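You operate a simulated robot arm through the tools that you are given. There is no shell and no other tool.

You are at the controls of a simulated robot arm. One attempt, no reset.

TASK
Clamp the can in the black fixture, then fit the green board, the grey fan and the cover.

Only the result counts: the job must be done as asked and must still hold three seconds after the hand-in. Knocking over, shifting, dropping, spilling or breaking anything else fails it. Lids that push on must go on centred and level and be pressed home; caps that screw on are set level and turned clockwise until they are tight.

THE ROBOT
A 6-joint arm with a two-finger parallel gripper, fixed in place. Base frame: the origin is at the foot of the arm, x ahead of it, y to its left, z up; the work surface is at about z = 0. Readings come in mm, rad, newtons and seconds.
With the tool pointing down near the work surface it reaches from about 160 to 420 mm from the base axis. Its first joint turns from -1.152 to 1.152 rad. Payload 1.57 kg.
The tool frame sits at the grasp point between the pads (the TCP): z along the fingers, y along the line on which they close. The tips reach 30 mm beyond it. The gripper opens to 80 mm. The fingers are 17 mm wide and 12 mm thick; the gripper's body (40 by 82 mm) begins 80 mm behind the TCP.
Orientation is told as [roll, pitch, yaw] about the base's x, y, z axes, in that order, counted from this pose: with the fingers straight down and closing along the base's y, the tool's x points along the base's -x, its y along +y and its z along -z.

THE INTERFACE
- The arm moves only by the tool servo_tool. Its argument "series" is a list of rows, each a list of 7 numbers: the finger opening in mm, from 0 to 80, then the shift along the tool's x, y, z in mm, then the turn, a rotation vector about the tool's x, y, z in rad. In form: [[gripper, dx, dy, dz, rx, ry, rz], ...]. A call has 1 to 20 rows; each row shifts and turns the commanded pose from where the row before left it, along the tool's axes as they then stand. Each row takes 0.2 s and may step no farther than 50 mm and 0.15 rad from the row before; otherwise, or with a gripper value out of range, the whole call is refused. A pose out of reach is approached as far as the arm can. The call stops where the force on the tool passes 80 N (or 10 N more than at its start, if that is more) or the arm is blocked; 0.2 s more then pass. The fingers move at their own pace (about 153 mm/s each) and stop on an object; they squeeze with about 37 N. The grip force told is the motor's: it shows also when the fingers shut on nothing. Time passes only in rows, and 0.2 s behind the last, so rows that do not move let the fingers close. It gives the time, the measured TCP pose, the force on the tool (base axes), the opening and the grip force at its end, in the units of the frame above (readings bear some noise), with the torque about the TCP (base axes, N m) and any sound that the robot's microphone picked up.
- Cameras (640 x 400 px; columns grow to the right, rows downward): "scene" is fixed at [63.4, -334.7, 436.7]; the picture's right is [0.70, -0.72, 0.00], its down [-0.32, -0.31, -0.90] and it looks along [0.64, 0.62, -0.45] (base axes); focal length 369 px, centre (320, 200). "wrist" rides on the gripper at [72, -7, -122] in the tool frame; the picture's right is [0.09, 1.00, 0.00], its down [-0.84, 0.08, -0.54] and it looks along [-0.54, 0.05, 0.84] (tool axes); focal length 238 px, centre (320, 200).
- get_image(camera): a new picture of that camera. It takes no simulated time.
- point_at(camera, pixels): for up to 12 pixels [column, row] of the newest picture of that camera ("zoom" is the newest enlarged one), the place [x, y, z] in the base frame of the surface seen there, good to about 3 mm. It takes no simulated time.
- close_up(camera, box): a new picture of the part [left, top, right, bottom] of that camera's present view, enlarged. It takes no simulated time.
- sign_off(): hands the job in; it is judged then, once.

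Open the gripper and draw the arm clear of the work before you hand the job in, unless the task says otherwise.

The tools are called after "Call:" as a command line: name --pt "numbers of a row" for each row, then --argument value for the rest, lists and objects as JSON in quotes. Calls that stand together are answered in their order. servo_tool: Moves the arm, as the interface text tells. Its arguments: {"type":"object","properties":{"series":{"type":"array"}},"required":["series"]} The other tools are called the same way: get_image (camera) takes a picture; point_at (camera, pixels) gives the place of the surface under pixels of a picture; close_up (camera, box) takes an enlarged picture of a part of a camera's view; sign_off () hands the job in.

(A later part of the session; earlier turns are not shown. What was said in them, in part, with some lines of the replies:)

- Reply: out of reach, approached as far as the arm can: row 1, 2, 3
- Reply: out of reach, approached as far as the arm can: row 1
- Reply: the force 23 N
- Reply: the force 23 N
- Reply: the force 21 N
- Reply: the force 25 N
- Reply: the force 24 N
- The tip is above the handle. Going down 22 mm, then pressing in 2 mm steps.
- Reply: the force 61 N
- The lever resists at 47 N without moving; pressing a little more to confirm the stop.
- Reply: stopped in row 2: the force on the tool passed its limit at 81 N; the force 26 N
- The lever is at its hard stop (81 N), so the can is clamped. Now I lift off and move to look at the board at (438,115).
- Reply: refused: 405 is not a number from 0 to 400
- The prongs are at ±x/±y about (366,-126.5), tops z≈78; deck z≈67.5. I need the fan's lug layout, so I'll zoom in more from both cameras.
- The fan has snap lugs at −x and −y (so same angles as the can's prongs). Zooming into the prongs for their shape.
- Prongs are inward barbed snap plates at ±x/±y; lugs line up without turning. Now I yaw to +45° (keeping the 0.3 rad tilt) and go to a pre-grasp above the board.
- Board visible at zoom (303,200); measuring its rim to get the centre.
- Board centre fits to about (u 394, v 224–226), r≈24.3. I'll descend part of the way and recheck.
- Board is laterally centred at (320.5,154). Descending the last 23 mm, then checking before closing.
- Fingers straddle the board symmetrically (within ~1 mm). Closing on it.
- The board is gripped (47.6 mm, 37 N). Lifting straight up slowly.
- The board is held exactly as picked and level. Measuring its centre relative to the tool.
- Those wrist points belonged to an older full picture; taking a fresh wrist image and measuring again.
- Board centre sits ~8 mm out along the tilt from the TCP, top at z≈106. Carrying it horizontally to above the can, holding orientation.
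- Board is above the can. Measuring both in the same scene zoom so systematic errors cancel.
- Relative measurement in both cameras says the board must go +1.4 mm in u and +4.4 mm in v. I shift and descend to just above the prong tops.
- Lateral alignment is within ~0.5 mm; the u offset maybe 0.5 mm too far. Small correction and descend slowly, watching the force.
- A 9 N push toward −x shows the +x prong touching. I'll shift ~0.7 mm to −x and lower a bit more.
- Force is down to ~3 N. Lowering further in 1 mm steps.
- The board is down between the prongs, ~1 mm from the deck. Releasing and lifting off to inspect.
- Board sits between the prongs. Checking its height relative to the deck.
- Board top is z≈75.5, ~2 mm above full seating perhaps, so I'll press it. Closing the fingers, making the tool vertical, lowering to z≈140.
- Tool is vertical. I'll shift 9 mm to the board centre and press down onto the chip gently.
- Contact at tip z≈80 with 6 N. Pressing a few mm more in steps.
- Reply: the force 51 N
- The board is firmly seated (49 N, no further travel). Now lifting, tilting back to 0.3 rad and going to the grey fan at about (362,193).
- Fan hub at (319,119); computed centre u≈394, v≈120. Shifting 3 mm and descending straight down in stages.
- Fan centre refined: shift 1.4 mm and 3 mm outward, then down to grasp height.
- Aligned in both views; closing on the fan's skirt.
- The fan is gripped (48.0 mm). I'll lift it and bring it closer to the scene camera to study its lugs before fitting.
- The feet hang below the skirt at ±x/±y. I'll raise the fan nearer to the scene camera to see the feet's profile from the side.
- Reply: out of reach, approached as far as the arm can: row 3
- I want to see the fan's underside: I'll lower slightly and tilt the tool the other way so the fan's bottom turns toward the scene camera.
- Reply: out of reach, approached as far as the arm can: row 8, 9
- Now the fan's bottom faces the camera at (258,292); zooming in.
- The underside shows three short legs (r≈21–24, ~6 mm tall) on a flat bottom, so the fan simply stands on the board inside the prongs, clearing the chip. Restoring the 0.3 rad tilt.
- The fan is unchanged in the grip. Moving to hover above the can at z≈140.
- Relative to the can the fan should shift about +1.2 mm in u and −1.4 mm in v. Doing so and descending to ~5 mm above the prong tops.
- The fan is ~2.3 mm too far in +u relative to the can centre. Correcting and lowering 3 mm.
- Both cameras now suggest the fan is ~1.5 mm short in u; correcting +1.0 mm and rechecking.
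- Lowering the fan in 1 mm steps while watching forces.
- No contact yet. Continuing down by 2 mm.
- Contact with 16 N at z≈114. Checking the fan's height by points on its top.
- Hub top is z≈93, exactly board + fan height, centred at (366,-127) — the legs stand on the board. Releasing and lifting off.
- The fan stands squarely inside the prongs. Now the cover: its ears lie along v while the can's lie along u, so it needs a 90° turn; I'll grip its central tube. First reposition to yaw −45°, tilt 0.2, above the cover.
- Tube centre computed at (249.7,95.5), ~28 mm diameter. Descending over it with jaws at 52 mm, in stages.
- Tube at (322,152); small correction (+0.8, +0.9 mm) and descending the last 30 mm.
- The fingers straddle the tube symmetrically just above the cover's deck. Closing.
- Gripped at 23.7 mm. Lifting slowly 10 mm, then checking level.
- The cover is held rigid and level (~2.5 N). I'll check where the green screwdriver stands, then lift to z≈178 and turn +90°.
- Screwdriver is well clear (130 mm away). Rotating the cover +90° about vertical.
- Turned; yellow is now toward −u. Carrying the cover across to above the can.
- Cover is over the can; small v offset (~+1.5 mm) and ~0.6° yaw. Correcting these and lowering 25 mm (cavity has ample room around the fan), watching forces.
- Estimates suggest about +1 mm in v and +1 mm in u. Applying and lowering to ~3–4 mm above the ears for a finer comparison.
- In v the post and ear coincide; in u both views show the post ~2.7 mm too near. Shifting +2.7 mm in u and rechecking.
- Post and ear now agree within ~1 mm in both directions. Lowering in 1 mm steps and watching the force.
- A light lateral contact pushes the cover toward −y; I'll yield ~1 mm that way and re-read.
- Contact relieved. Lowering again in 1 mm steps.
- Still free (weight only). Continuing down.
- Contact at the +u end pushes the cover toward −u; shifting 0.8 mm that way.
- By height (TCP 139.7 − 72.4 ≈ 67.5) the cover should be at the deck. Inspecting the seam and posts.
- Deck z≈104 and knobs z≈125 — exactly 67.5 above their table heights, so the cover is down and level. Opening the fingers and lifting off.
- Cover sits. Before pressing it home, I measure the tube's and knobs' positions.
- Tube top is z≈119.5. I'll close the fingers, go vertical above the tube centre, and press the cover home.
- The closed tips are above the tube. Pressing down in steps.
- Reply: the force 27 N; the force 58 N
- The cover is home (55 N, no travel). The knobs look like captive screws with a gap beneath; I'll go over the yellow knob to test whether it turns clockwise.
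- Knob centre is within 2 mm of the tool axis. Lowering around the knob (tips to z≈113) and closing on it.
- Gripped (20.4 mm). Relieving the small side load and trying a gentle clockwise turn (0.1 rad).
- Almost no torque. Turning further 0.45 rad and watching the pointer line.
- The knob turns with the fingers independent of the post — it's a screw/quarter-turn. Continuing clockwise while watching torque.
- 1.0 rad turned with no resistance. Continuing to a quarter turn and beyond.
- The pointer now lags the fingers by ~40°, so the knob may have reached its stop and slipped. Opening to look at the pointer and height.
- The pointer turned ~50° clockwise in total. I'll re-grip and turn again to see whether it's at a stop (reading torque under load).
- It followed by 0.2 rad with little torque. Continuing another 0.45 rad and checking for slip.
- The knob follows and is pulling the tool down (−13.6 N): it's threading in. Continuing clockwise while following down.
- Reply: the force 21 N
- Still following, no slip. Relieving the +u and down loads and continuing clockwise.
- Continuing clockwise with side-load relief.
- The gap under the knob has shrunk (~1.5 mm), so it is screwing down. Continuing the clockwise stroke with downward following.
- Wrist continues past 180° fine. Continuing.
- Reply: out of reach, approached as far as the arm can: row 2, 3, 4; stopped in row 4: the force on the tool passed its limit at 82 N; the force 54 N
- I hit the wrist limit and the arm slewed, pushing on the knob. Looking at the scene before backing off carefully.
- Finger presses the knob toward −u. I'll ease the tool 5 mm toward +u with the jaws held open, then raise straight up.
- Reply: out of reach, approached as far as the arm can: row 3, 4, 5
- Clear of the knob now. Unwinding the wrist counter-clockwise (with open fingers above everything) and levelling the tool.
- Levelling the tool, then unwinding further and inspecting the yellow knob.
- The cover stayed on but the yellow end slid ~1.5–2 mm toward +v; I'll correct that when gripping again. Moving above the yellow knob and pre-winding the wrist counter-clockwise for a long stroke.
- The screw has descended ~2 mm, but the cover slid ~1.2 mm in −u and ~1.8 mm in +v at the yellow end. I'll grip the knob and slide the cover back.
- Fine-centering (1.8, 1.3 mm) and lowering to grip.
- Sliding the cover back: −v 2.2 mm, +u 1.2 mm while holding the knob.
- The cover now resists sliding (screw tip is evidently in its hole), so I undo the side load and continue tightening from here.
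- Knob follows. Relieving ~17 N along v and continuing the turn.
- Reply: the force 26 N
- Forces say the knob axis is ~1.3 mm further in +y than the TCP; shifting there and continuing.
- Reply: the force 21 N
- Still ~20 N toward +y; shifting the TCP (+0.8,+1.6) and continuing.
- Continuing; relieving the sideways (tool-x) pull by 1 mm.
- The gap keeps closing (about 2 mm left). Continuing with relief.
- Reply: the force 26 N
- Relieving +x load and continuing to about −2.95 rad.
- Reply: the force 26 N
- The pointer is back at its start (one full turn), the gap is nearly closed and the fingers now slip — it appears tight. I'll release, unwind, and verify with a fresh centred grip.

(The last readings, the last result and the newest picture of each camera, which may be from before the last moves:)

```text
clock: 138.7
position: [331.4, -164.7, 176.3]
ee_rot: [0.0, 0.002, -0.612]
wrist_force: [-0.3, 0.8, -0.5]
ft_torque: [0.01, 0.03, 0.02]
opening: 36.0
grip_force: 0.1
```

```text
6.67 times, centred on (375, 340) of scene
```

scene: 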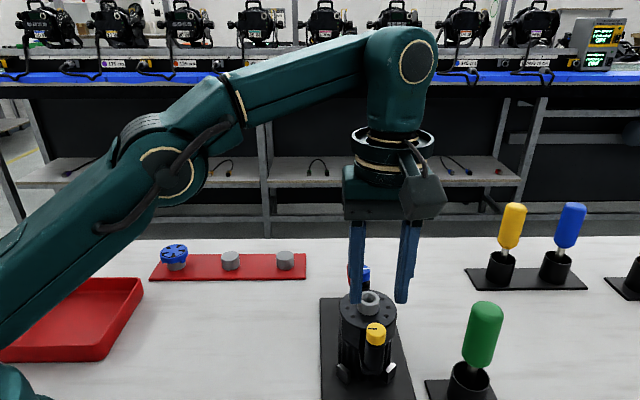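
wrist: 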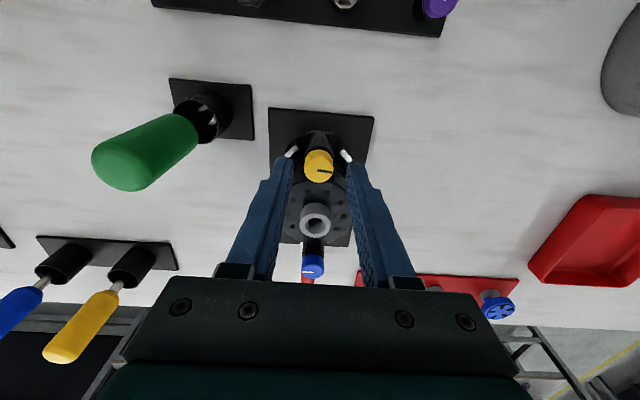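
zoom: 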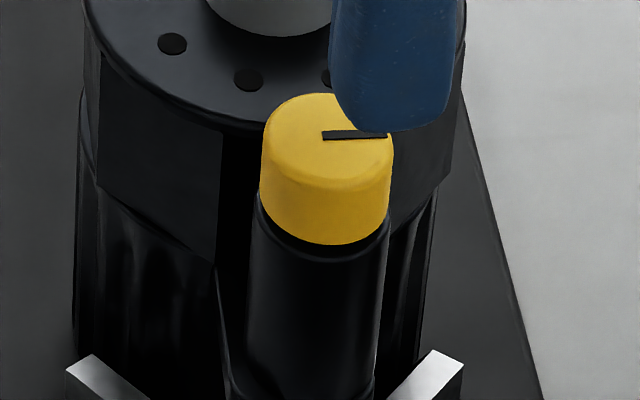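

Gap left ≈2 mm (pitch ≈4 mm/turn), so likely another half turn is needed. Winding back to yaw ≈1.5 above the knob axis (330.6,−167.6).

Call:
servo_tool --pt "36 0 0 0 0 0 -0.15" --pt "36 0 0 0 0 0 -0.15" --pt "36 0 0 0 0 0 -0.15" --pt "36 0 0 0 0 0 -0.15" --pt "36 0 0 0 0 0 -0.15" --pt "36 0 0 0 0 0 -0.15" --pt "36 0 0 0 0 0 -0.15" --pt "36 0 0 0 0 0 -0.15" --pt "36 0 0 0 0 0 -0.15" --pt "36 0 0 0 0 0 -0.15" --pt "36 0 0 0 0 0 -0.15" --pt "36 0 0 0 0 0 -0.15" --pt "36 0 0 0 0 0 -0.15" --pt "36 0 0 0 0 0 -0.15" --pt "36 0 0 0 0 0 0"

Call:
get_image --camera "wrist"

Call:
close_up --camera "wrist" --box '[250, 90, 390, 240]'

```text
clock: 141.9
position: [331.4, -166.6, 179.8]
ee_rot: [0.003, 0.0, 1.489]
wrist_force: [-0.5, -0.5, -0.1]
ft_torque: [0.03, -0.02, 0.01]
opening: 35.8
grip_force: 0.1
```

```text
taken
```

wrist: 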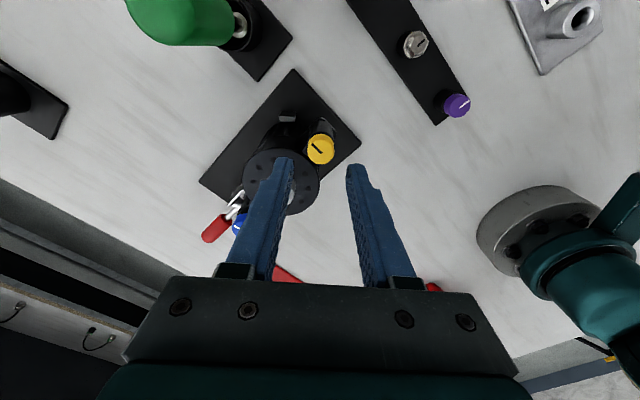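

```text
2.67 times, centred on (320, 165) of wrist
```

zoom: 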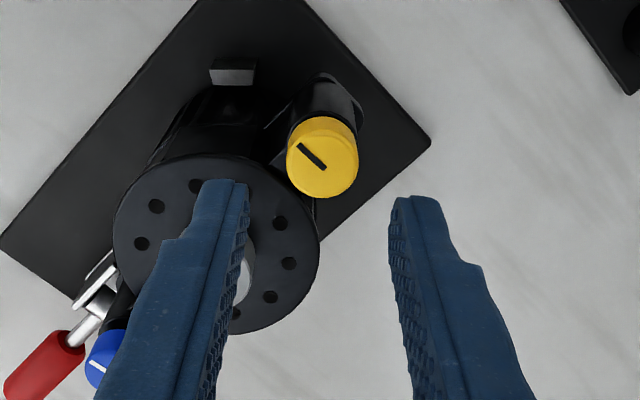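

Knob located ~2–3 mm along tool x; descending and gripping.

Call:
servo_tool --pt "36 2.2 -0.2 20 0 0 0" --pt "36 0 0 20 0 0 0" --pt "24 0 0 0 0 0 0" --pt "15 0 0 0 0 0 0" --pt "15 0 0 0 0 0 0"

Call:
close_up --camera "wrist" --box '[250, 90, 390, 240]'

```text
clock: 143.1
position: [330.9, -170.3, 139.4]
ee_rot: [0.004, 0.0, 1.485]
wrist_force: [-11.5, 0.5, 2.2]
ft_torque: [-0.01, 0.27, 0.04]
opening: 20.5
grip_force: 33.8
```

```text
2.67 times, centred on (320, 165) of wrist
```

zoom: 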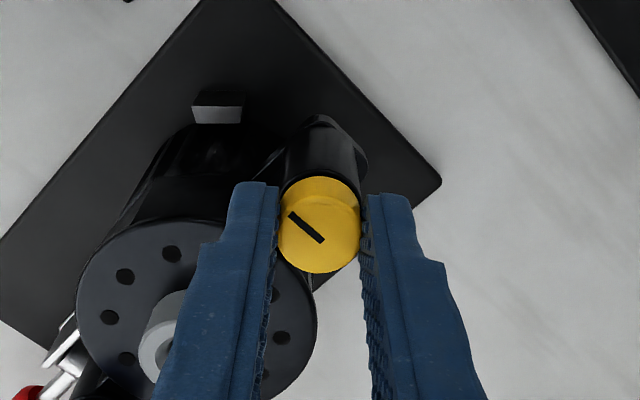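

Relieving side load, then turning clockwise 0.6 rad.

Call:
servo_tool --pt "15 -1.0 0.8 0 0 0 0" --pt "15 0 0 0.08 0 0 0.12" --pt "15 0 0 0.08 0 0 0.12" --pt "15 0 0 0.08 0 0 0.12" --pt "15 0 0 0.08 0 0 0.12" --pt "15 0 0 0.08 0 0 0.12"

Call:
close_up --camera "wrist" --box '[250, 90, 390, 240]'

```text
clock: 144.5
position: [331.4, -165.9, 138.5]
ee_rot: [0.0, -0.001, 0.884]
wrist_force: [-2.7, 0.3, 2.0]
ft_torque: [0.13, 0.14, 0.32]
opening: 20.4
grip_force: 33.7
```

```text
2.67 times, centred on (320, 165) of wrist
```

zoom: 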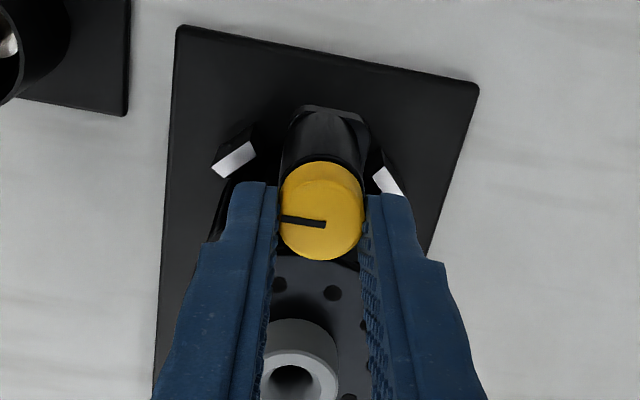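

Torque rose to 0.32 N·m with the knob not moving — the yellow screw is tight. Now to the blue one: it's at r≈412, so I need ~0.4 rad outward tilt. Releasing yellow, raising, tilting and moving over.

Call:
servo_tool --pt "36 0 0 0 0 0 0" --pt "36 0 0 0 0 0 0" --pt "36 0 0 -20 0 0 0" --pt "36 0 0 -20 0 0 0" --pt "36 0 0 0 0 -0.15 0" --pt "36 0 0 0 0 -0.15 0" --pt "36 0 0 0 0 -0.1 0" --pt "36 -28.5 -2.6 12.1 0 0 0" --pt "36 -28.5 -2.6 12.1 0 0 0" --pt "36 -28.5 -2.6 12.1 0 0 0" --pt "36 0 0 0 0 0 0"

Call:
get_image --camera "wrist"

Call:
close_up --camera "wrist" --box '[240, 80, 400, 220]'

Call:
close_up --camera "scene" --box '[320, 210, 410, 370]'

```text
clock: 146.9
position: [395.7, -99.7, 178.6]
ee_rot: [0.001, -0.4, 0.885]
wrist_force: [0.4, -0.6, 1.0]
ft_torque: [0.04, 0.02, 0.03]
opening: 36.0
grip_force: 0.1
```

```text
taken
```

wrist: 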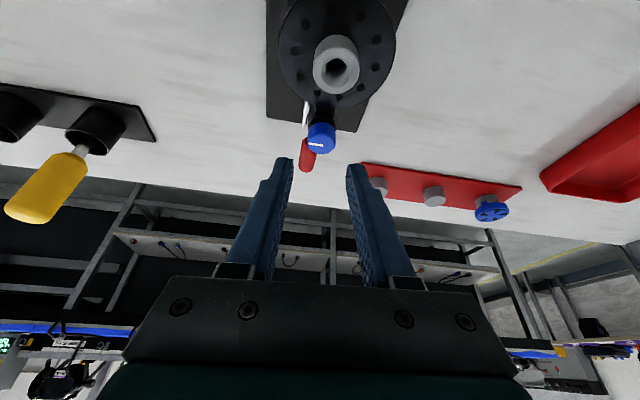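

```text
2.86 times, centred on (320, 150) of wrist
```

zoom: 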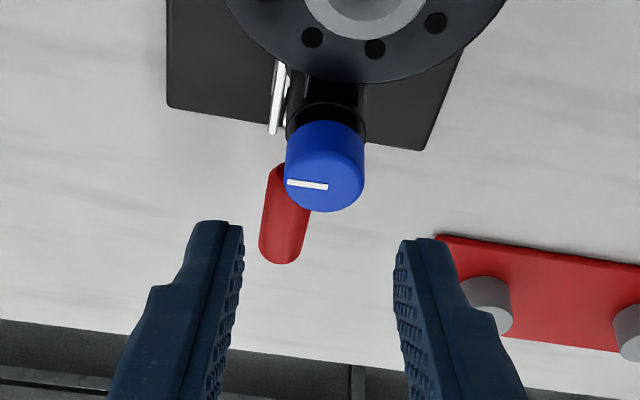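

```text
2.50 times, centred on (365, 290) of scene
```

zoom: 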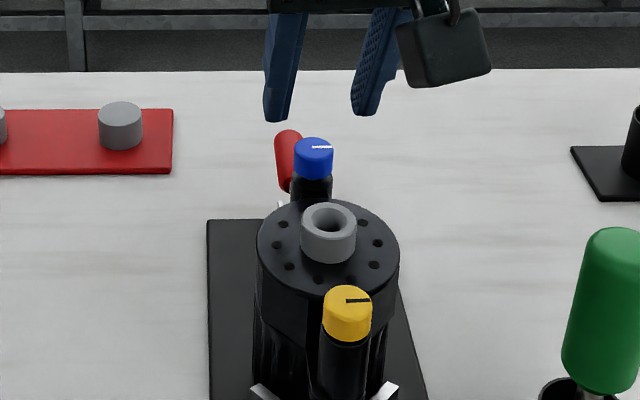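

Blue knob is 11 mm outward of the TCP, laterally centred. Descending to grip height.

Call:
servo_tool --pt "36 6.5 0 17.9 0 0 0" --pt "36 6.4 0 17.9 0 0 0" --pt "36 0 0 0 0 0 0"

Call:
close_up --camera "wrist" --box '[240, 90, 400, 230]'

Call:
close_up --camera "scene" --box '[330, 230, 400, 320]'

```text
clock: 147.7
position: [397.1, -97.8, 140.4]
ee_rot: [0.001, -0.399, 0.886]
wrist_force: [-0.5, 0.5, 0.2]
ft_torque: [0.0, -0.01, -0.01]
opening: 36.0
grip_force: 0.0
```

```text
2.86 times, centred on (320, 160) of wrist
```

zoom: 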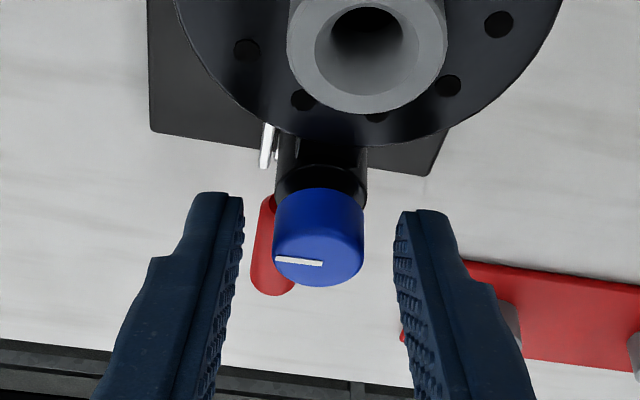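

```text
4.44 times, centred on (365, 275) of scene
```

zoom: 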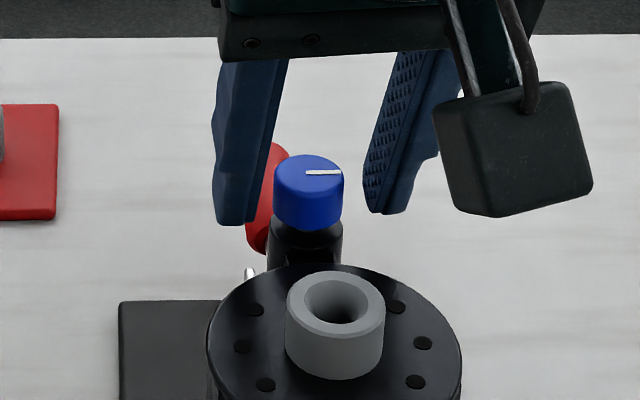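

Fingers straddle the blue knob evenly. Closing on it and reading the side load.

Call:
servo_tool --pt "28 0 0 0 0 0 0" --pt "22 0 0 0 0 0 0" --pt "15 0 0 0 0 0 0" --pt "15 0 0 0 0 0 0"

Call:
close_up --camera "wrist" --box '[240, 90, 400, 230]'

```text
clock: 148.7
position: [396.6, -99.1, 140.7]
ee_rot: [0.001, -0.4, 0.885]
wrist_force: [0.4, 0.4, -0.9]
ft_torque: [-0.05, -0.07, -0.02]
opening: 20.4
grip_force: 34.1
```

```text
2.86 times, centred on (320, 160) of wrist
```

zoom: 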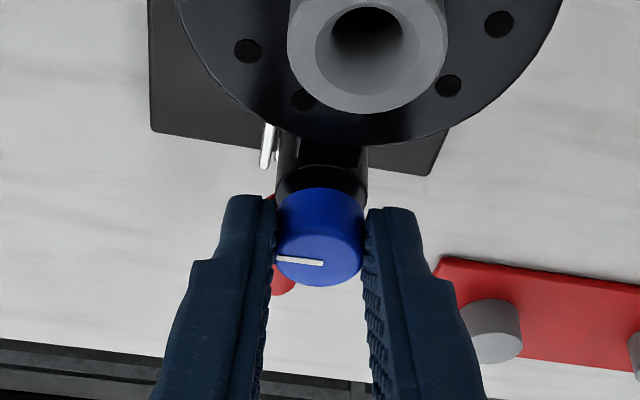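

No side load. Turning clockwise about the knob axis (compensating the tilt), 0.48 rad first.

Call:
servo_tool --pt "15 -0.03 1.03 0.096 0.0467 0 0.1105" --pt "15 -0.03 1.03 0.096 0.0467 0 0.1105" --pt "15 -0.03 1.03 0.096 0.0467 0 0.1105" --pt "15 -0.03 1.03 0.096 0.0467 0 0.1105" --pt "15 0 0 0 0 0 0"

Call:
close_up --camera "wrist" --box '[240, 90, 400, 230]'

Call:
close_up --camera "scene" --box '[330, 230, 400, 320]'

```text
clock: 149.9
position: [394.6, -94.7, 139.1]
ee_rot: [0.004, -0.397, 0.404]
wrist_force: [-8.6, 17.1, 6.5]
ft_torque: [0.36, 0.0, 0.25]
opening: 20.0
grip_force: 34.8
```

```text
2.86 times, centred on (320, 160) of wrist
```

zoom: 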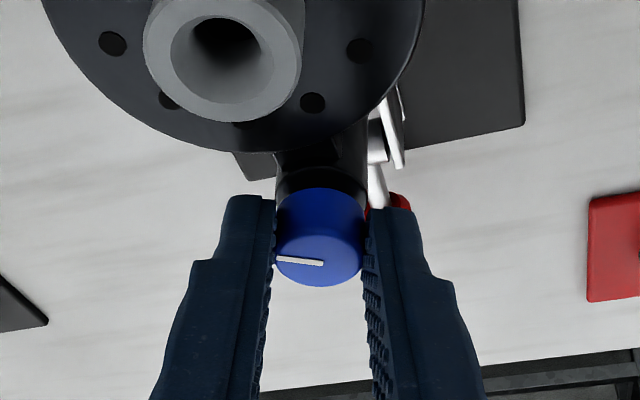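

```text
4.44 times, centred on (365, 275) of scene
```

zoom: 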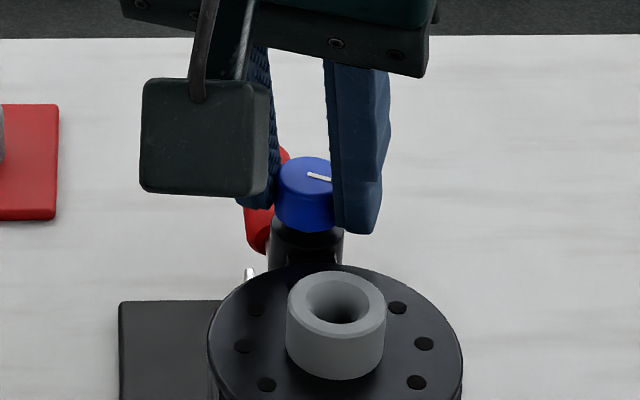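

The blue knob follows. Updating the axis offset to 11 mm (dy 1.33/row), relieving side load and continuing.

Call:
servo_tool --pt "15 0 1.2 -0.2 0 0 0" --pt "15 -0.045 1.33 0.08 0.0467 0 0.1105" --pt "15 -0.045 1.33 0.08 0.0467 0 0.1105" --pt "15 -0.045 1.33 0.08 0.0467 0 0.1105" --pt "15 -0.045 1.33 0.08 0.0467 0 0.1105" --pt "15 0 0 0 0 0 0"

Call:
close_up --camera "wrist" --box '[240, 90, 400, 230]'

```text
clock: 151.3
position: [391.4, -87.9, 139.6]
ee_rot: [0.0, -0.4, -0.078]
wrist_force: [-0.6, 13.6, 1.4]
ft_torque: [0.54, -0.08, 0.17]
opening: 20.4
grip_force: 34.1
```

```text
2.86 times, centred on (320, 160) of wrist
```

zoom: 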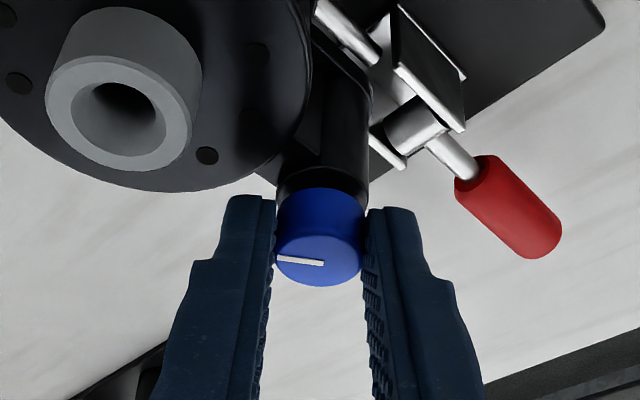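

Following well. Relief and continue.

Call:
servo_tool --pt "15 0 0.8 0 0 0 0" --pt "15 -0.045 1.4 0.09 0.0467 0 0.1105" --pt "15 -0.045 1.4 0.09 0.0467 0 0.1105" --pt "15 -0.045 1.4 0.09 0.0467 0 0.1105" --pt "15 -0.045 1.4 0.09 0.0467 0 0.1105" --pt "15 0 0 0 0 0 0"

Call:
close_up --camera "wrist" --box '[240, 90, 400, 230]'

```text
clock: 152.7
position: [394.5, -82.7, 139.6]
ee_rot: [-0.003, -0.404, -0.556]
wrist_force: [3.9, 2.3, 0.5]
ft_torque: [0.17, -0.23, 0.02]
opening: 20.4
grip_force: 34.4
```

```text
2.86 times, centred on (320, 160) of wrist
```

zoom: 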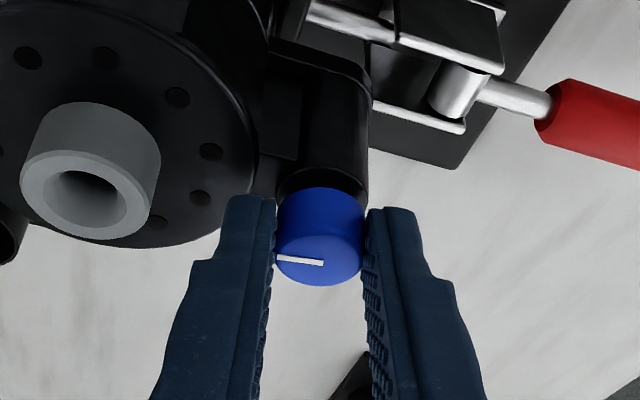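

Low forces now. Continuing to about −1.28 rad.

Call:
servo_tool --pt "15 -0.045 1.38 0.09 0.0467 0 0.1105" --pt "15 -0.045 1.38 0.09 0.0467 0 0.1105" --pt "15 -0.045 1.38 0.09 0.0467 0 0.1105" --pt "15 -0.045 1.38 0.09 0.0467 0 0.1105" --pt "15 -0.045 1.38 0.09 0.0467 0 0.1105" --pt "15 -0.045 1.38 0.09 0.0467 0 0.1105" --pt "15 0 0 0 0 0 0"

Call:
close_up --camera "wrist" --box '[240, 90, 400, 230]'

Call:
close_up --camera "scene" --box '[320, 230, 410, 380]'

```text
clock: 154.3
position: [400.8, -78.2, 138.4]
ee_rot: [0.001, -0.401, -1.276]
wrist_force: [8.0, 4.7, 14.1]
ft_torque: [-0.14, -0.07, 0.08]
opening: 20.0
grip_force: 33.9
```

```text
2.86 times, centred on (320, 160) of wrist
```

zoom: 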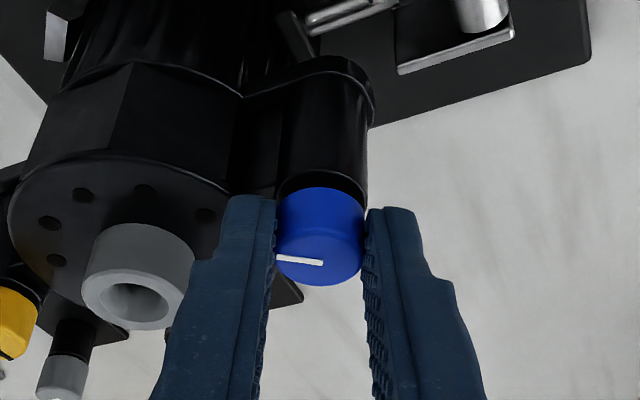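

```text
2.67 times, centred on (365, 305) of scene
```

zoom: 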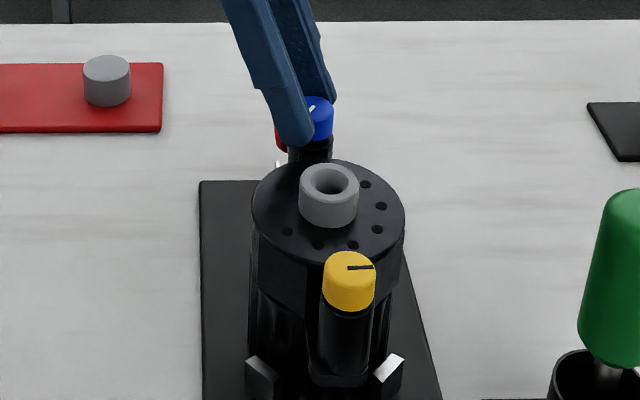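

First blue stroke done (124°). Opening, rising 22 mm and winding back about the knob axis.

Call:
servo_tool --pt "36 0 0 0 0 0 0" --pt "36 0 0 0 0 0 0" --pt "36 -8.6 0 -20.3 0 0 0" --pt "36 -0.1 -1.57 0.04 -0.0545 0 -0.1289" --pt "36 -0.1 -1.57 0.04 -0.0545 0 -0.1289" --pt "36 -0.1 -1.57 0.04 -0.0545 0 -0.1289" --pt "36 -0.1 -1.57 0.04 -0.0545 0 -0.1289" --pt "36 -0.1 -1.57 0.04 -0.0545 0 -0.1289" --pt "36 -0.1 -1.57 0.04 -0.0545 0 -0.1289" --pt "36 -0.1 -1.57 0.04 -0.0545 0 -0.1289" --pt "36 -0.1 -1.57 0.04 -0.0545 0 -0.1289" --pt "36 -0.1 -1.57 0.04 -0.0545 0 -0.1289" --pt "36 -0.1 -1.57 0.04 -0.0545 0 -0.1289" --pt "36 -0.1 -1.57 0.04 -0.0545 0 -0.1289" --pt "36 -0.1 -1.57 0.04 -0.0545 0 -0.1289" --pt "36 -0.1 -1.57 0.04 -0.0545 0 -0.1289" --pt "36 -0.1 -1.57 0.04 -0.0545 0 -0.1289" --pt "36 -0.1 -1.57 0.04 -0.0545 0 -0.1289" --pt "36 0 0 0 0 0 0"

Call:
get_image --camera "wrist"

Call:
close_up --camera "wrist" --box '[240, 90, 400, 230]'

Call:
close_up --camera "scene" --box '[330, 230, 400, 320]'

```text
clock: 158.3
position: [396.1, -97.8, 161.8]
ee_rot: [-0.001, -0.398, 0.828]
wrist_force: [0.4, 0.4, 0.3]
ft_torque: [-0.01, 0.02, -0.01]
opening: 36.0
grip_force: 0.0
```

```text
taken
```

wrist: 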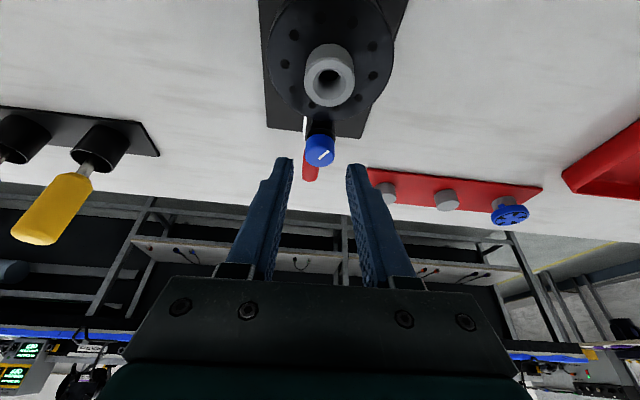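

```text
2.86 times, centred on (320, 160) of wrist
```

zoom: 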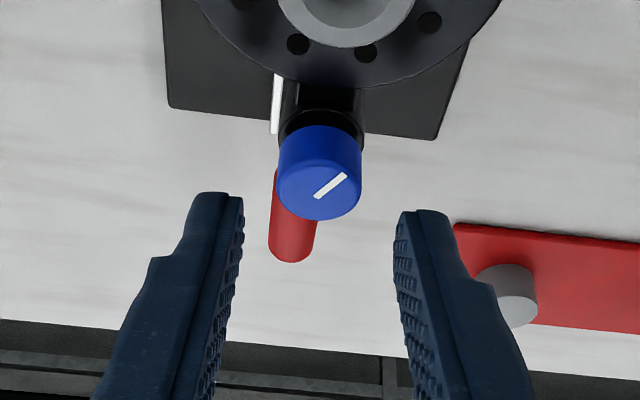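

```text
4.44 times, centred on (365, 275) of scene
```

zoom: 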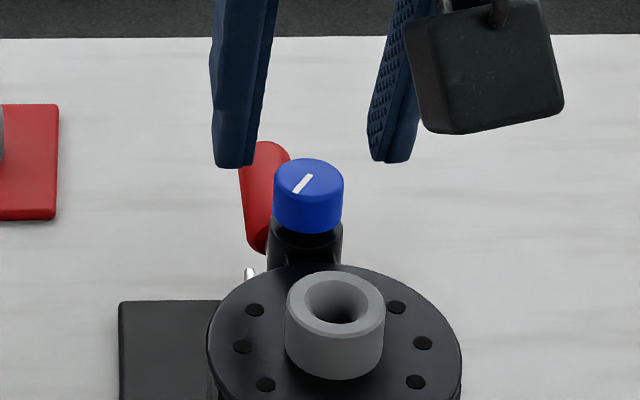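

The pointer turned ~124°. Lowering again, gripping, and doing the second stroke start.

Call:
servo_tool --pt "36 4.4 0 10.5 0 0 0" --pt "36 4.4 0 10.5 0 0 0" --pt "24 0 0 0 0 0 0" --pt "15 0 0 0 0 0 0" --pt "15 0 0 0 0 0 0"

Call:
close_up --camera "wrist" --box '[240, 90, 400, 230]'

```text
clock: 159.5
position: [397.9, -97.5, 138.1]
ee_rot: [-0.002, -0.399, 0.826]
wrist_force: [9.5, -6.4, -1.4]
ft_torque: [-0.08, -0.19, -0.13]
opening: 20.4
grip_force: 33.8
```

```text
2.86 times, centred on (320, 160) of wrist
```

zoom: 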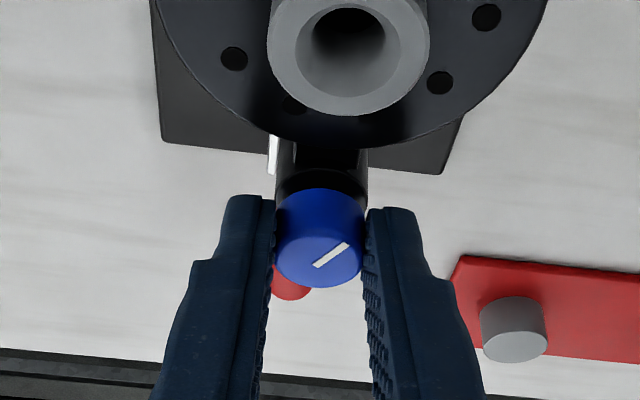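

Relieving, then turning 0.72 rad.

Call:
servo_tool --pt "15 0 -0.8 0 0 0 0" --pt "15 -0.045 1.36 0.08 0.0467 0 0.1105" --pt "15 -0.045 1.36 0.08 0.0467 0 0.1105" --pt "15 -0.045 1.36 0.08 0.0467 0 0.1105" --pt "15 -0.045 1.36 0.08 0.0467 0 0.1105" --pt "15 -0.045 1.36 0.08 0.0467 0 0.1105" --pt "15 -0.045 1.36 0.08 0.0467 0 0.1105" --pt "15 0 0 0 0 0 0"

Call:
close_up --camera "wrist" --box '[240, 90, 400, 230]'

```text
clock: 161.3
position: [392.0, -90.0, 138.9]
ee_rot: [-0.001, -0.4, 0.104]
wrist_force: [19.3, 5.0, -3.6]
ft_torque: [0.43, -0.66, 0.08]
opening: 20.3
grip_force: 34.4
```

```text
2.86 times, centred on (320, 160) of wrist
```

zoom: 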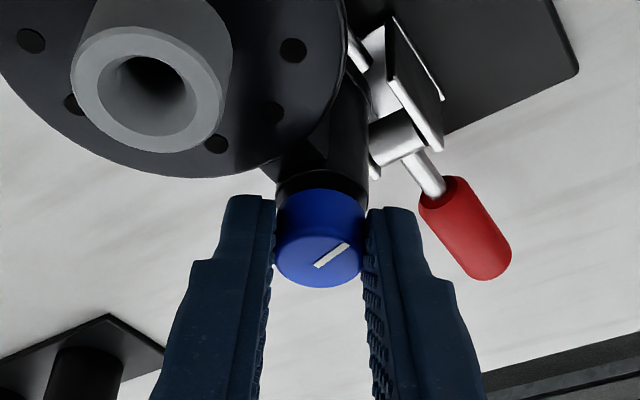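

Knob follows. Relieving the outward pull and continuing.

Call:
servo_tool --pt "15 -1.1 0.2 0.5 0 0 0" --pt "15 -0.045 1.3 0.08 0.0467 0 0.1105" --pt "15 -0.045 1.3 0.08 0.0467 0 0.1105" --pt "15 -0.045 1.3 0.08 0.0467 0 0.1105" --pt "15 -0.045 1.3 0.08 0.0467 0 0.1105" --pt "15 -0.045 1.3 0.08 0.0467 0 0.1105" --pt "15 0 0 0 0 0 0"

Call:
close_up --camera "wrist" --box '[240, 90, 400, 230]'

```text
clock: 162.9
position: [392.8, -84.3, 137.6]
ee_rot: [-0.003, -0.399, -0.493]
wrist_force: [6.4, 5.3, 0.0]
ft_torque: [0.41, -0.21, 0.08]
opening: 20.6
grip_force: 34.1
```

```text
2.86 times, centred on (320, 160) of wrist
```

zoom: 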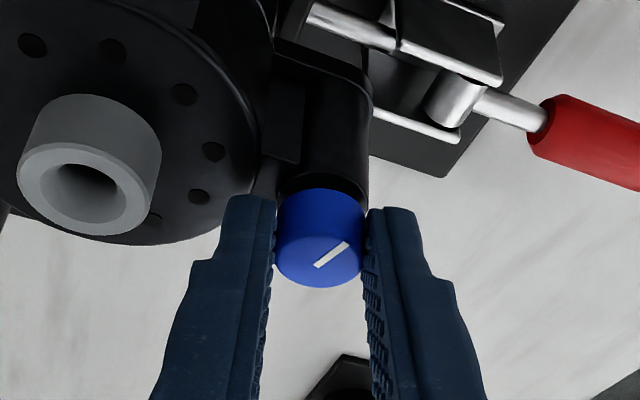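

Good. Continuing to the end of this stroke.

Call:
servo_tool --pt "15 -0.045 1.36 0.08 0.0467 0 0.1105" --pt "15 -0.045 1.36 0.08 0.0467 0 0.1105" --pt "15 -0.045 1.36 0.08 0.0467 0 0.1105" --pt "15 -0.045 1.36 0.08 0.0467 0 0.1105" --pt "15 -0.045 1.36 0.08 0.0467 0 0.1105" --pt "15 -0.045 1.36 0.08 0.0467 0 0.1105" --pt "15 0 0 0 0 0 0"

Call:
close_up --camera "wrist" --box '[240, 90, 400, 230]'

Call:
close_up --camera "scene" --box '[320, 230, 410, 380]'

```text
clock: 164.5
position: [400.1, -78.2, 136.7]
ee_rot: [-0.004, -0.401, -1.214]
wrist_force: [-10.3, 13.2, 11.5]
ft_torque: [0.52, 0.14, -0.1]
opening: 20.4
grip_force: 34.4
```

```text
2.86 times, centred on (320, 160) of wrist
```

zoom: 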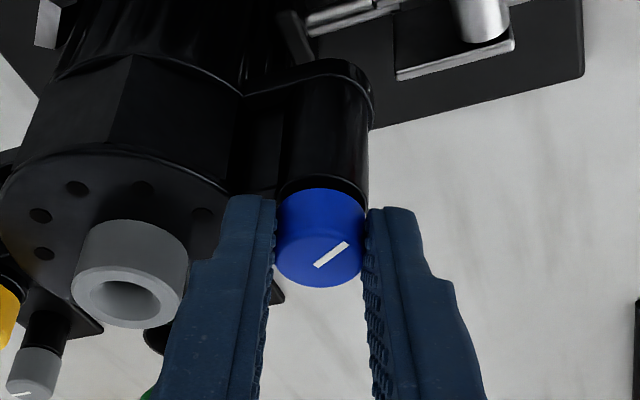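

```text
2.67 times, centred on (365, 305) of scene
```

zoom: 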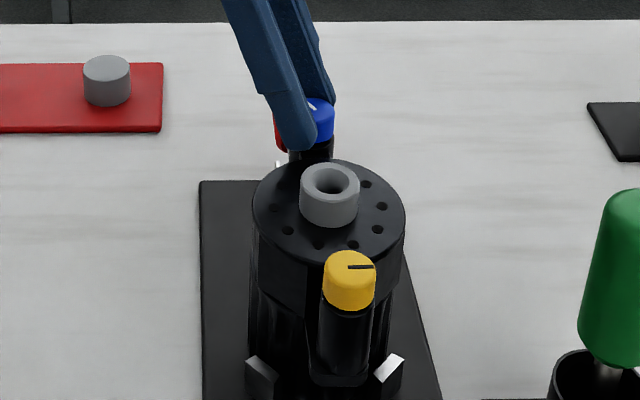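

Total 240°. Winding back for the third stroke.

Call:
servo_tool --pt "36 0 0 0 0 0 0" --pt "36 0 0 0 0 0 0" --pt "36 -8.6 0 -20.3 0 0 0" --pt "36 -0.1 -1.55 0.04 -0.0545 0 -0.1289" --pt "36 -0.1 -1.55 0.04 -0.0545 0 -0.1289" --pt "36 -0.1 -1.55 0.04 -0.0545 0 -0.1289" --pt "36 -0.1 -1.55 0.04 -0.0545 0 -0.1289" --pt "36 -0.1 -1.55 0.04 -0.0545 0 -0.1289" --pt "36 -0.1 -1.55 0.04 -0.0545 0 -0.1289" --pt "36 -0.1 -1.55 0.04 -0.0545 0 -0.1289" --pt "36 -0.1 -1.55 0.04 -0.0545 0 -0.1289" --pt "36 -0.1 -1.55 0.04 -0.0545 0 -0.1289" --pt "36 -0.1 -1.55 0.04 -0.0545 0 -0.1289" --pt "36 -0.1 -1.55 0.04 -0.0545 0 -0.1289" --pt "36 -0.1 -1.55 0.04 -0.0545 0 -0.1289" --pt "36 -0.1 -1.55 0.04 -0.0545 0 -0.1289" --pt "36 -0.1 -1.55 0.04 -0.0545 0 -0.1289" --pt "36 -0.1 -1.55 0.04 -0.0545 0 -0.1289" --pt "36 0 0 0 0 0 0"

Call:
close_up --camera "wrist" --box '[240, 90, 400, 230]'

Call:
close_up --camera "scene" --box '[330, 230, 400, 320]'

```text
clock: 168.5
position: [397.8, -98.2, 160.2]
ee_rot: [0.0, -0.395, 0.888]
wrist_force: [-0.2, -0.3, 0.7]
ft_torque: [-0.03, 0.02, -0.03]
opening: 36.1
grip_force: 0.0
```

```text
2.86 times, centred on (320, 160) of wrist
```

zoom: 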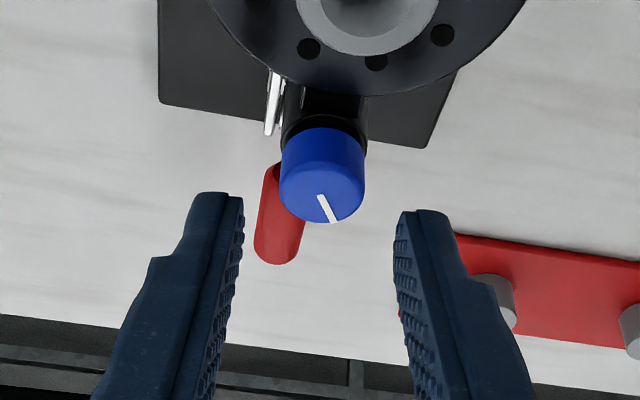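

```text
4.44 times, centred on (365, 275) of scene
```

zoom: 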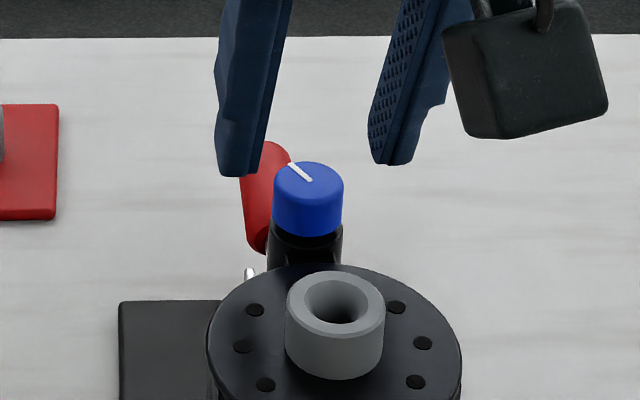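

Lowering, gripping, and turning the third stroke.

Call:
servo_tool --pt "36 4.4 0.4 10.6 0 0 0" --pt "36 4.4 0 10.6 0 0 0" --pt "24 0 0 0 0 0 0" --pt "15 0 0 0 0 0 0" --pt "15 0 0 0 0 0 0" --pt "15 -0.045 1.36 0.08 0.0467 0 0.1105" --pt "15 -0.045 1.36 0.08 0.0467 0 0.1105" --pt "15 -0.045 1.36 0.08 0.0467 0 0.1105" --pt "15 -0.045 1.36 0.08 0.0467 0 0.1105" --pt "15 0 0 0 0 0 0"

Call:
close_up --camera "wrist" --box '[240, 90, 400, 230]'

```text
clock: 170.7
position: [393.4, -91.7, 136.0]
ee_rot: [-0.005, -0.397, 0.407]
wrist_force: [8.2, -12.8, -0.7]
ft_torque: [-0.35, -0.01, -0.18]
opening: 20.1
grip_force: 33.9
```

```text
2.86 times, centred on (320, 160) of wrist
```

zoom: 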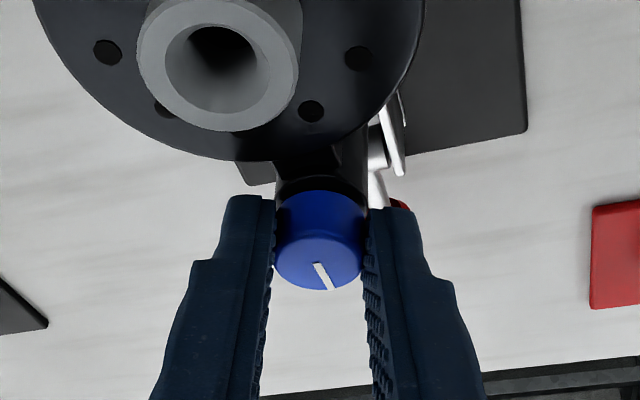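

Relief −1 mm in tool y, continuing.

Call:
servo_tool --pt "15 0 -1.0 0 0 0 0" --pt "15 -0.045 1.34 0.08 0.0467 0 0.1105" --pt "15 -0.045 1.34 0.08 0.0467 0 0.1105" --pt "15 -0.045 1.34 0.08 0.0467 0 0.1105" --pt "15 -0.045 1.34 0.08 0.0467 0 0.1105" --pt "15 -0.045 1.34 0.08 0.0467 0 0.1105" --pt "15 0 0 0 0 0 0"

Call:
close_up --camera "wrist" --box '[240, 90, 400, 230]'

```text
clock: 172.3
position: [394.2, -85.9, 136.2]
ee_rot: [-0.004, -0.398, -0.192]
wrist_force: [3.4, 3.8, 5.3]
ft_torque: [0.18, -0.06, 0.04]
opening: 20.5
grip_force: 33.6
```

```text
2.86 times, centred on (320, 160) of wrist
```

zoom: 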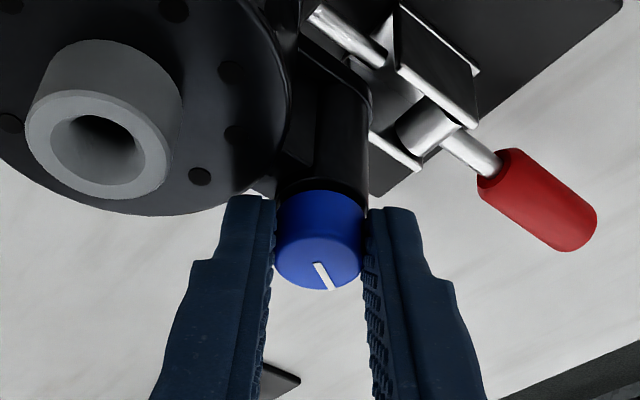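

~302° total. Continuing, expecting the stop near one full turn.

Call:
servo_tool --pt "15 -0.045 1.34 0.08 0.0467 0 0.1105" --pt "15 -0.045 1.34 0.08 0.0467 0 0.1105" --pt "15 -0.045 1.34 0.08 0.0467 0 0.1105" --pt "15 -0.045 1.34 0.08 0.0467 0 0.1105" --pt "15 -0.045 1.34 0.08 0.0467 0 0.1105" --pt "15 -0.045 1.34 0.08 0.0467 0 0.1105"

Call:
close_up --camera "wrist" --box '[240, 90, 400, 230]'

```text
clock: 173.7
position: [397.7, -80.4, 135.9]
ee_rot: [-0.001, -0.404, -0.912]
wrist_force: [8.5, 13.7, 7.6]
ft_torque: [0.72, 0.08, 0.21]
opening: 20.2
grip_force: 34.0
```

```text
2.86 times, centred on (320, 160) of wrist
```

zoom: 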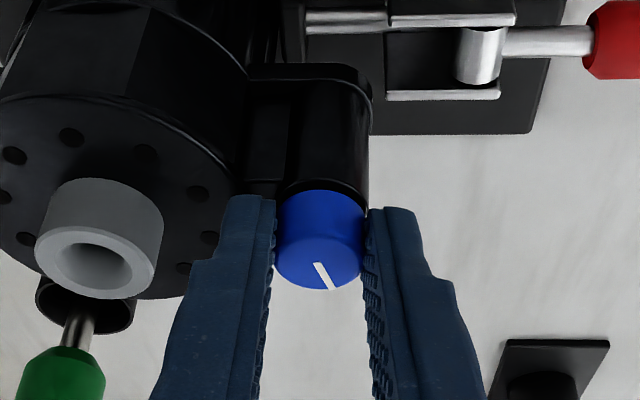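

344° total, still following; torque 0.21. Continuing.

Call:
servo_tool --pt "15 0 0.5 0 0 0 0" --pt "15 -0.045 1.34 0.06 0.0467 0 0.1105" --pt "15 -0.045 1.34 0.06 0.0467 0 0.1105" --pt "15 -0.045 1.34 0.06 0.0467 0 0.1105" --pt "15 -0.045 1.34 0.06 0.0467 0 0.1105"

Call:
close_up --camera "wrist" --box '[240, 90, 400, 230]'

Call:
close_up --camera "scene" --box '[320, 230, 410, 380]'

```text
clock: 174.9
position: [402.6, -78.3, 134.5]
ee_rot: [0.002, -0.405, -1.394]
wrist_force: [12.8, 7.7, 7.1]
ft_torque: [-0.05, -0.08, 0.5]
opening: 20.3
grip_force: 33.7
```

```text
2.86 times, centred on (320, 160) of wrist
```

zoom: 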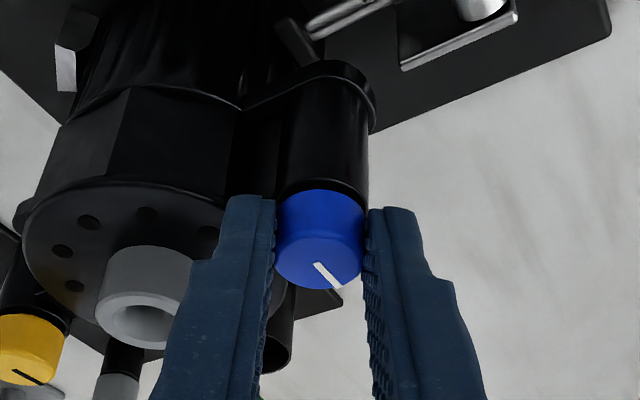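

```text
2.67 times, centred on (365, 305) of scene
```

zoom: 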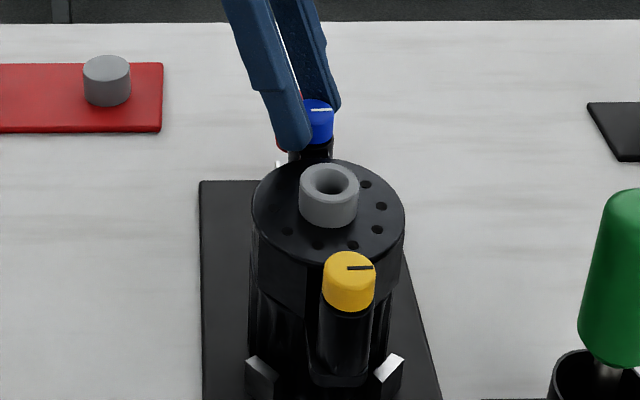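

Torque climbed to 0.5 N·m and the pointer is back at its start: the blue screw is tight too. Releasing and backing away.

Call:
servo_tool --pt "36 0 0 0 0 0 0" --pt "40 0 0 0 0 0 0" --pt "40 -9.7 0 -23 0 0 0" --pt "40 -9.7 0 -23 0 0 0" --pt "40 0 0 -45 0 0 -0.1" --pt "60 20 0 -30 0 0.1 -0.15" --pt "60 20 0 -20 0 0.1 -0.15" --pt "60 20 0 0 0 0.1 -0.15" --pt "60 20 0 0 0 0.1 -0.15" --pt "60 0 0 0 0 0 -0.15" --pt "60 0 0 0 0 0 -0.15" --pt "60 0 0 0 0 0 0"

Call:
get_image --camera "scene"

Call:
get_image --camera "wrist"

Call:
close_up --camera "scene" --box '[325, 255, 405, 385]'

```text
refused: row 6 steps farther than a row can; nothing moved
```

```text
taken
```

scene: 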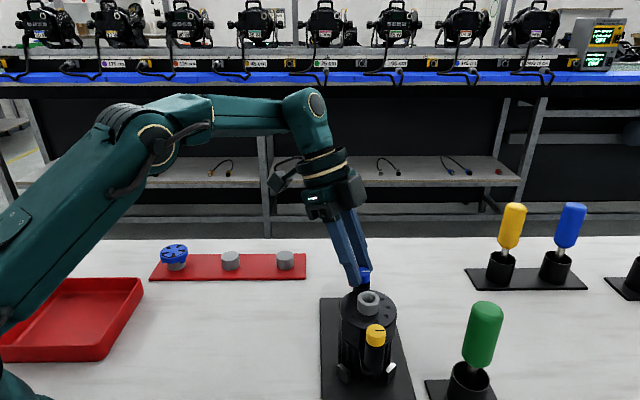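

```text
taken
```

wrist: 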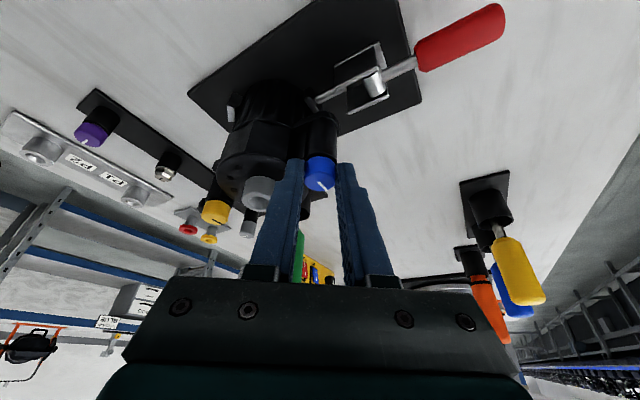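

```text
3.08 times, centred on (365, 320) of scene
```

zoom: 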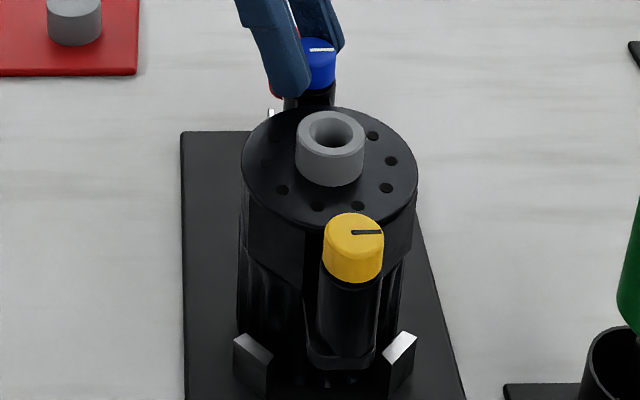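

A combined turn exceeded the limit; repeating with smaller rotations.

Call:
servo_tool --pt "36 0 0 0 0 0 0" --pt "40 0 0 0 0 0 0" --pt "40 -9.7 0 -23 0 0 0" --pt "40 -9.7 0 -23 0 0 0" --pt "40 0 0 -30 0 0 0" --pt "60 20 0 -20 0 0.1 0" --pt "60 20 0 -20 0 0.1 0" --pt "60 20 0 0 0 0.1 0" --pt "60 20 0 0 0 0.1 0" --pt "60 0 0 0 0 0 -0.15" --pt "60 0 0 0 0 0 -0.15" --pt "60 0 0 0 0 0 -0.15" --pt "60 0 0 0 0 0 0"

Call:
get_image --camera "scene"

Call:
close_up --camera "scene" --box '[325, 255, 405, 385]'

Call:
get_image --camera "wrist"

```text
clock: 177.7
position: [358.0, 23.1, 212.0]
ee_rot: [-0.003, -0.004, -0.94]
wrist_force: [-0.6, 0.0, 0.3]
ft_torque: [0.02, 0.01, 0.01]
opening: 59.9
grip_force: 0.0
out of reach, approached as far as the arm can: row 5, 6, 7
```

```text
taken
```

scene: 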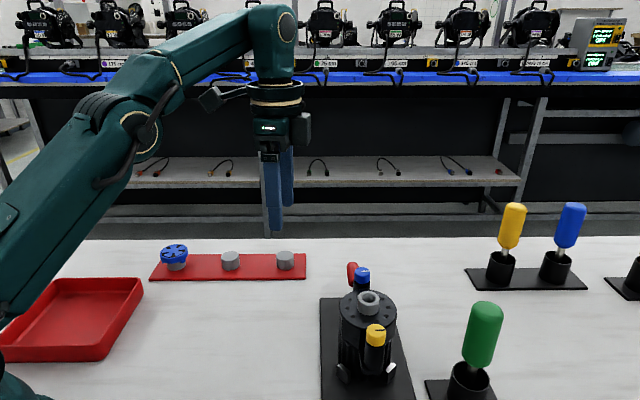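

```text
3.08 times, centred on (365, 320) of scene
```

zoom: 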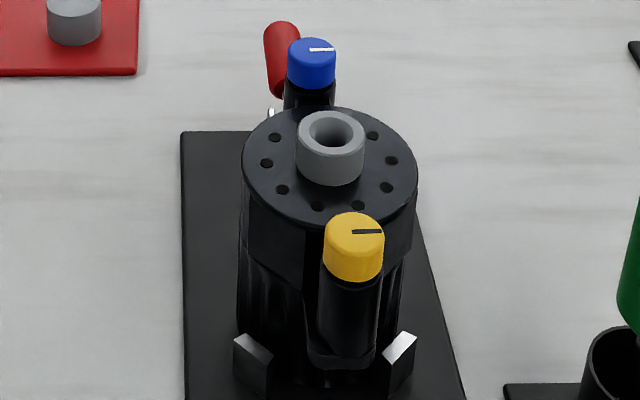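

```text
taken
```

wrist: 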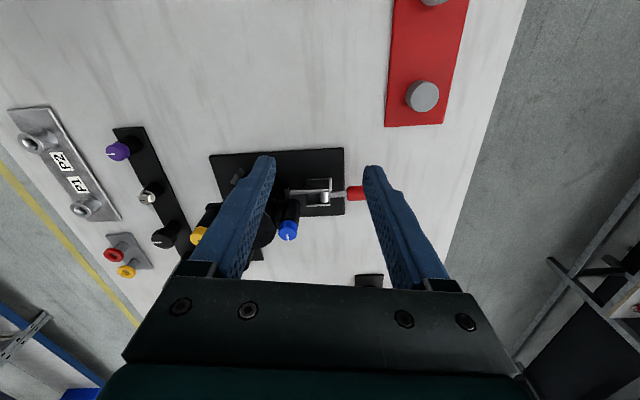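

Both pointers are back at their start after a full turn and the clamp lever is still down. Final check of heights across the cover, lever and the seam.

Call:
point_at --camera "scene" --pixels '[[348, 305], [352, 318], [365, 323], [385, 310], [388, 300], [376, 328], [362, 271], [369, 296], [353, 268], [351, 270]]'

Call:
close_up --camera "scene" --box '[335, 300, 400, 380]'

Call:
close_up --camera "scene" --box '[345, 255, 385, 295]'

Call:
close_up --camera "wrist" --box '[180, 140, 380, 270]'

```text
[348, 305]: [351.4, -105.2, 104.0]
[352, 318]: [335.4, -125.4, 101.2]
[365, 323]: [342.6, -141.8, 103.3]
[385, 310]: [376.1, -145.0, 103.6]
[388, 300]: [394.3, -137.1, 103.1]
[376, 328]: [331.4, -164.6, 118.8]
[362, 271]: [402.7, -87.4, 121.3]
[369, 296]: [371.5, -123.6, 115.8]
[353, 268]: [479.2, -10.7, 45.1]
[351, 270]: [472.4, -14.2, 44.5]
```

```text
5.00 times, centred on (368, 340) of scene
```

zoom: 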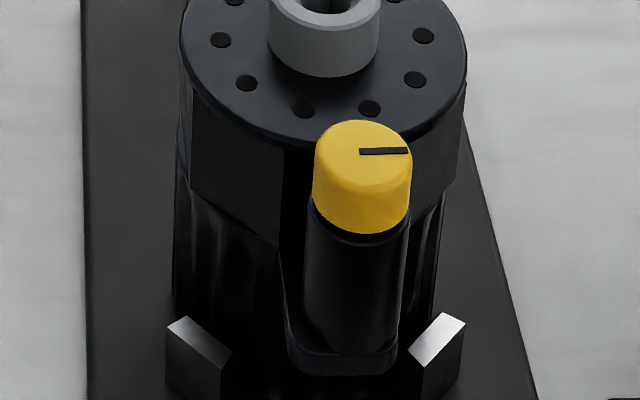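

```text
10.00 times, centred on (365, 275) of scene
```

zoom: 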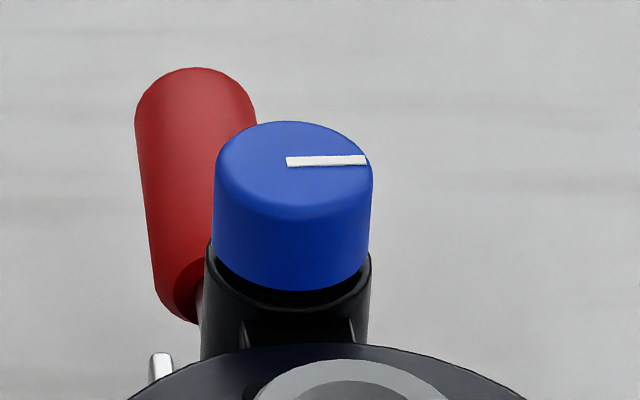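

```text
3.08 times, centred on (280, 205) of wrist
```

zoom: 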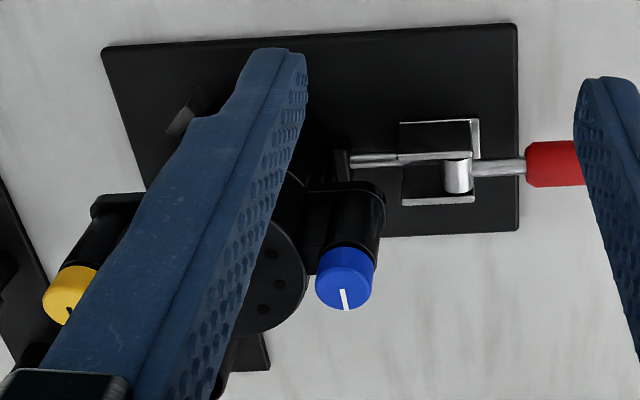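

The cover is level (deck z≈103–104 all round), both screws are fully down by one turn, the clamp lever is at its stop, the gripper is open and the arm is clear. Handing in.

Call:
sign_off

```text
The job is handed in.
```

I clamped the can, fitted the green board, the grey fan and the cover, and handed the job in. I don't have the verdict yet.

- **Clamp:** the lever is down at its hard stop. It did not move under an 81 N push.
- **Board:** it sits between the four prongs. I pressed it to 49 N and it went no further.
- **Fan:** its three legs stand on the board, and the measured height matches board plus fan.
- **Cover:** I turned it 90° to match the can's ears, set it down level and pressed it to 55 N with no travel. Its deck reads 101–104 mm high at the points I checked.
- **Cover screws:** I took the yellow and blue knobs as captive screws. Each got one full turn clockwise, until the fingers slipped on it, at about 0.3 N·m for yellow and 0.5 N·m for blue.

While turning the yellow knob, the wrist hit its limit and the arm pushed on the knob with 82 N. Around then the cover's yellow end slid about 2 mm sideways. I tried to slide it back, but it held against about 13 N, so I left it there and tightened the screws. In the pictures its post sits about 2 mm off the middle of the ear. The cover still measures level.

I saw nothing else knocked over or moved. The gripper is open and the arm is clear of the work.
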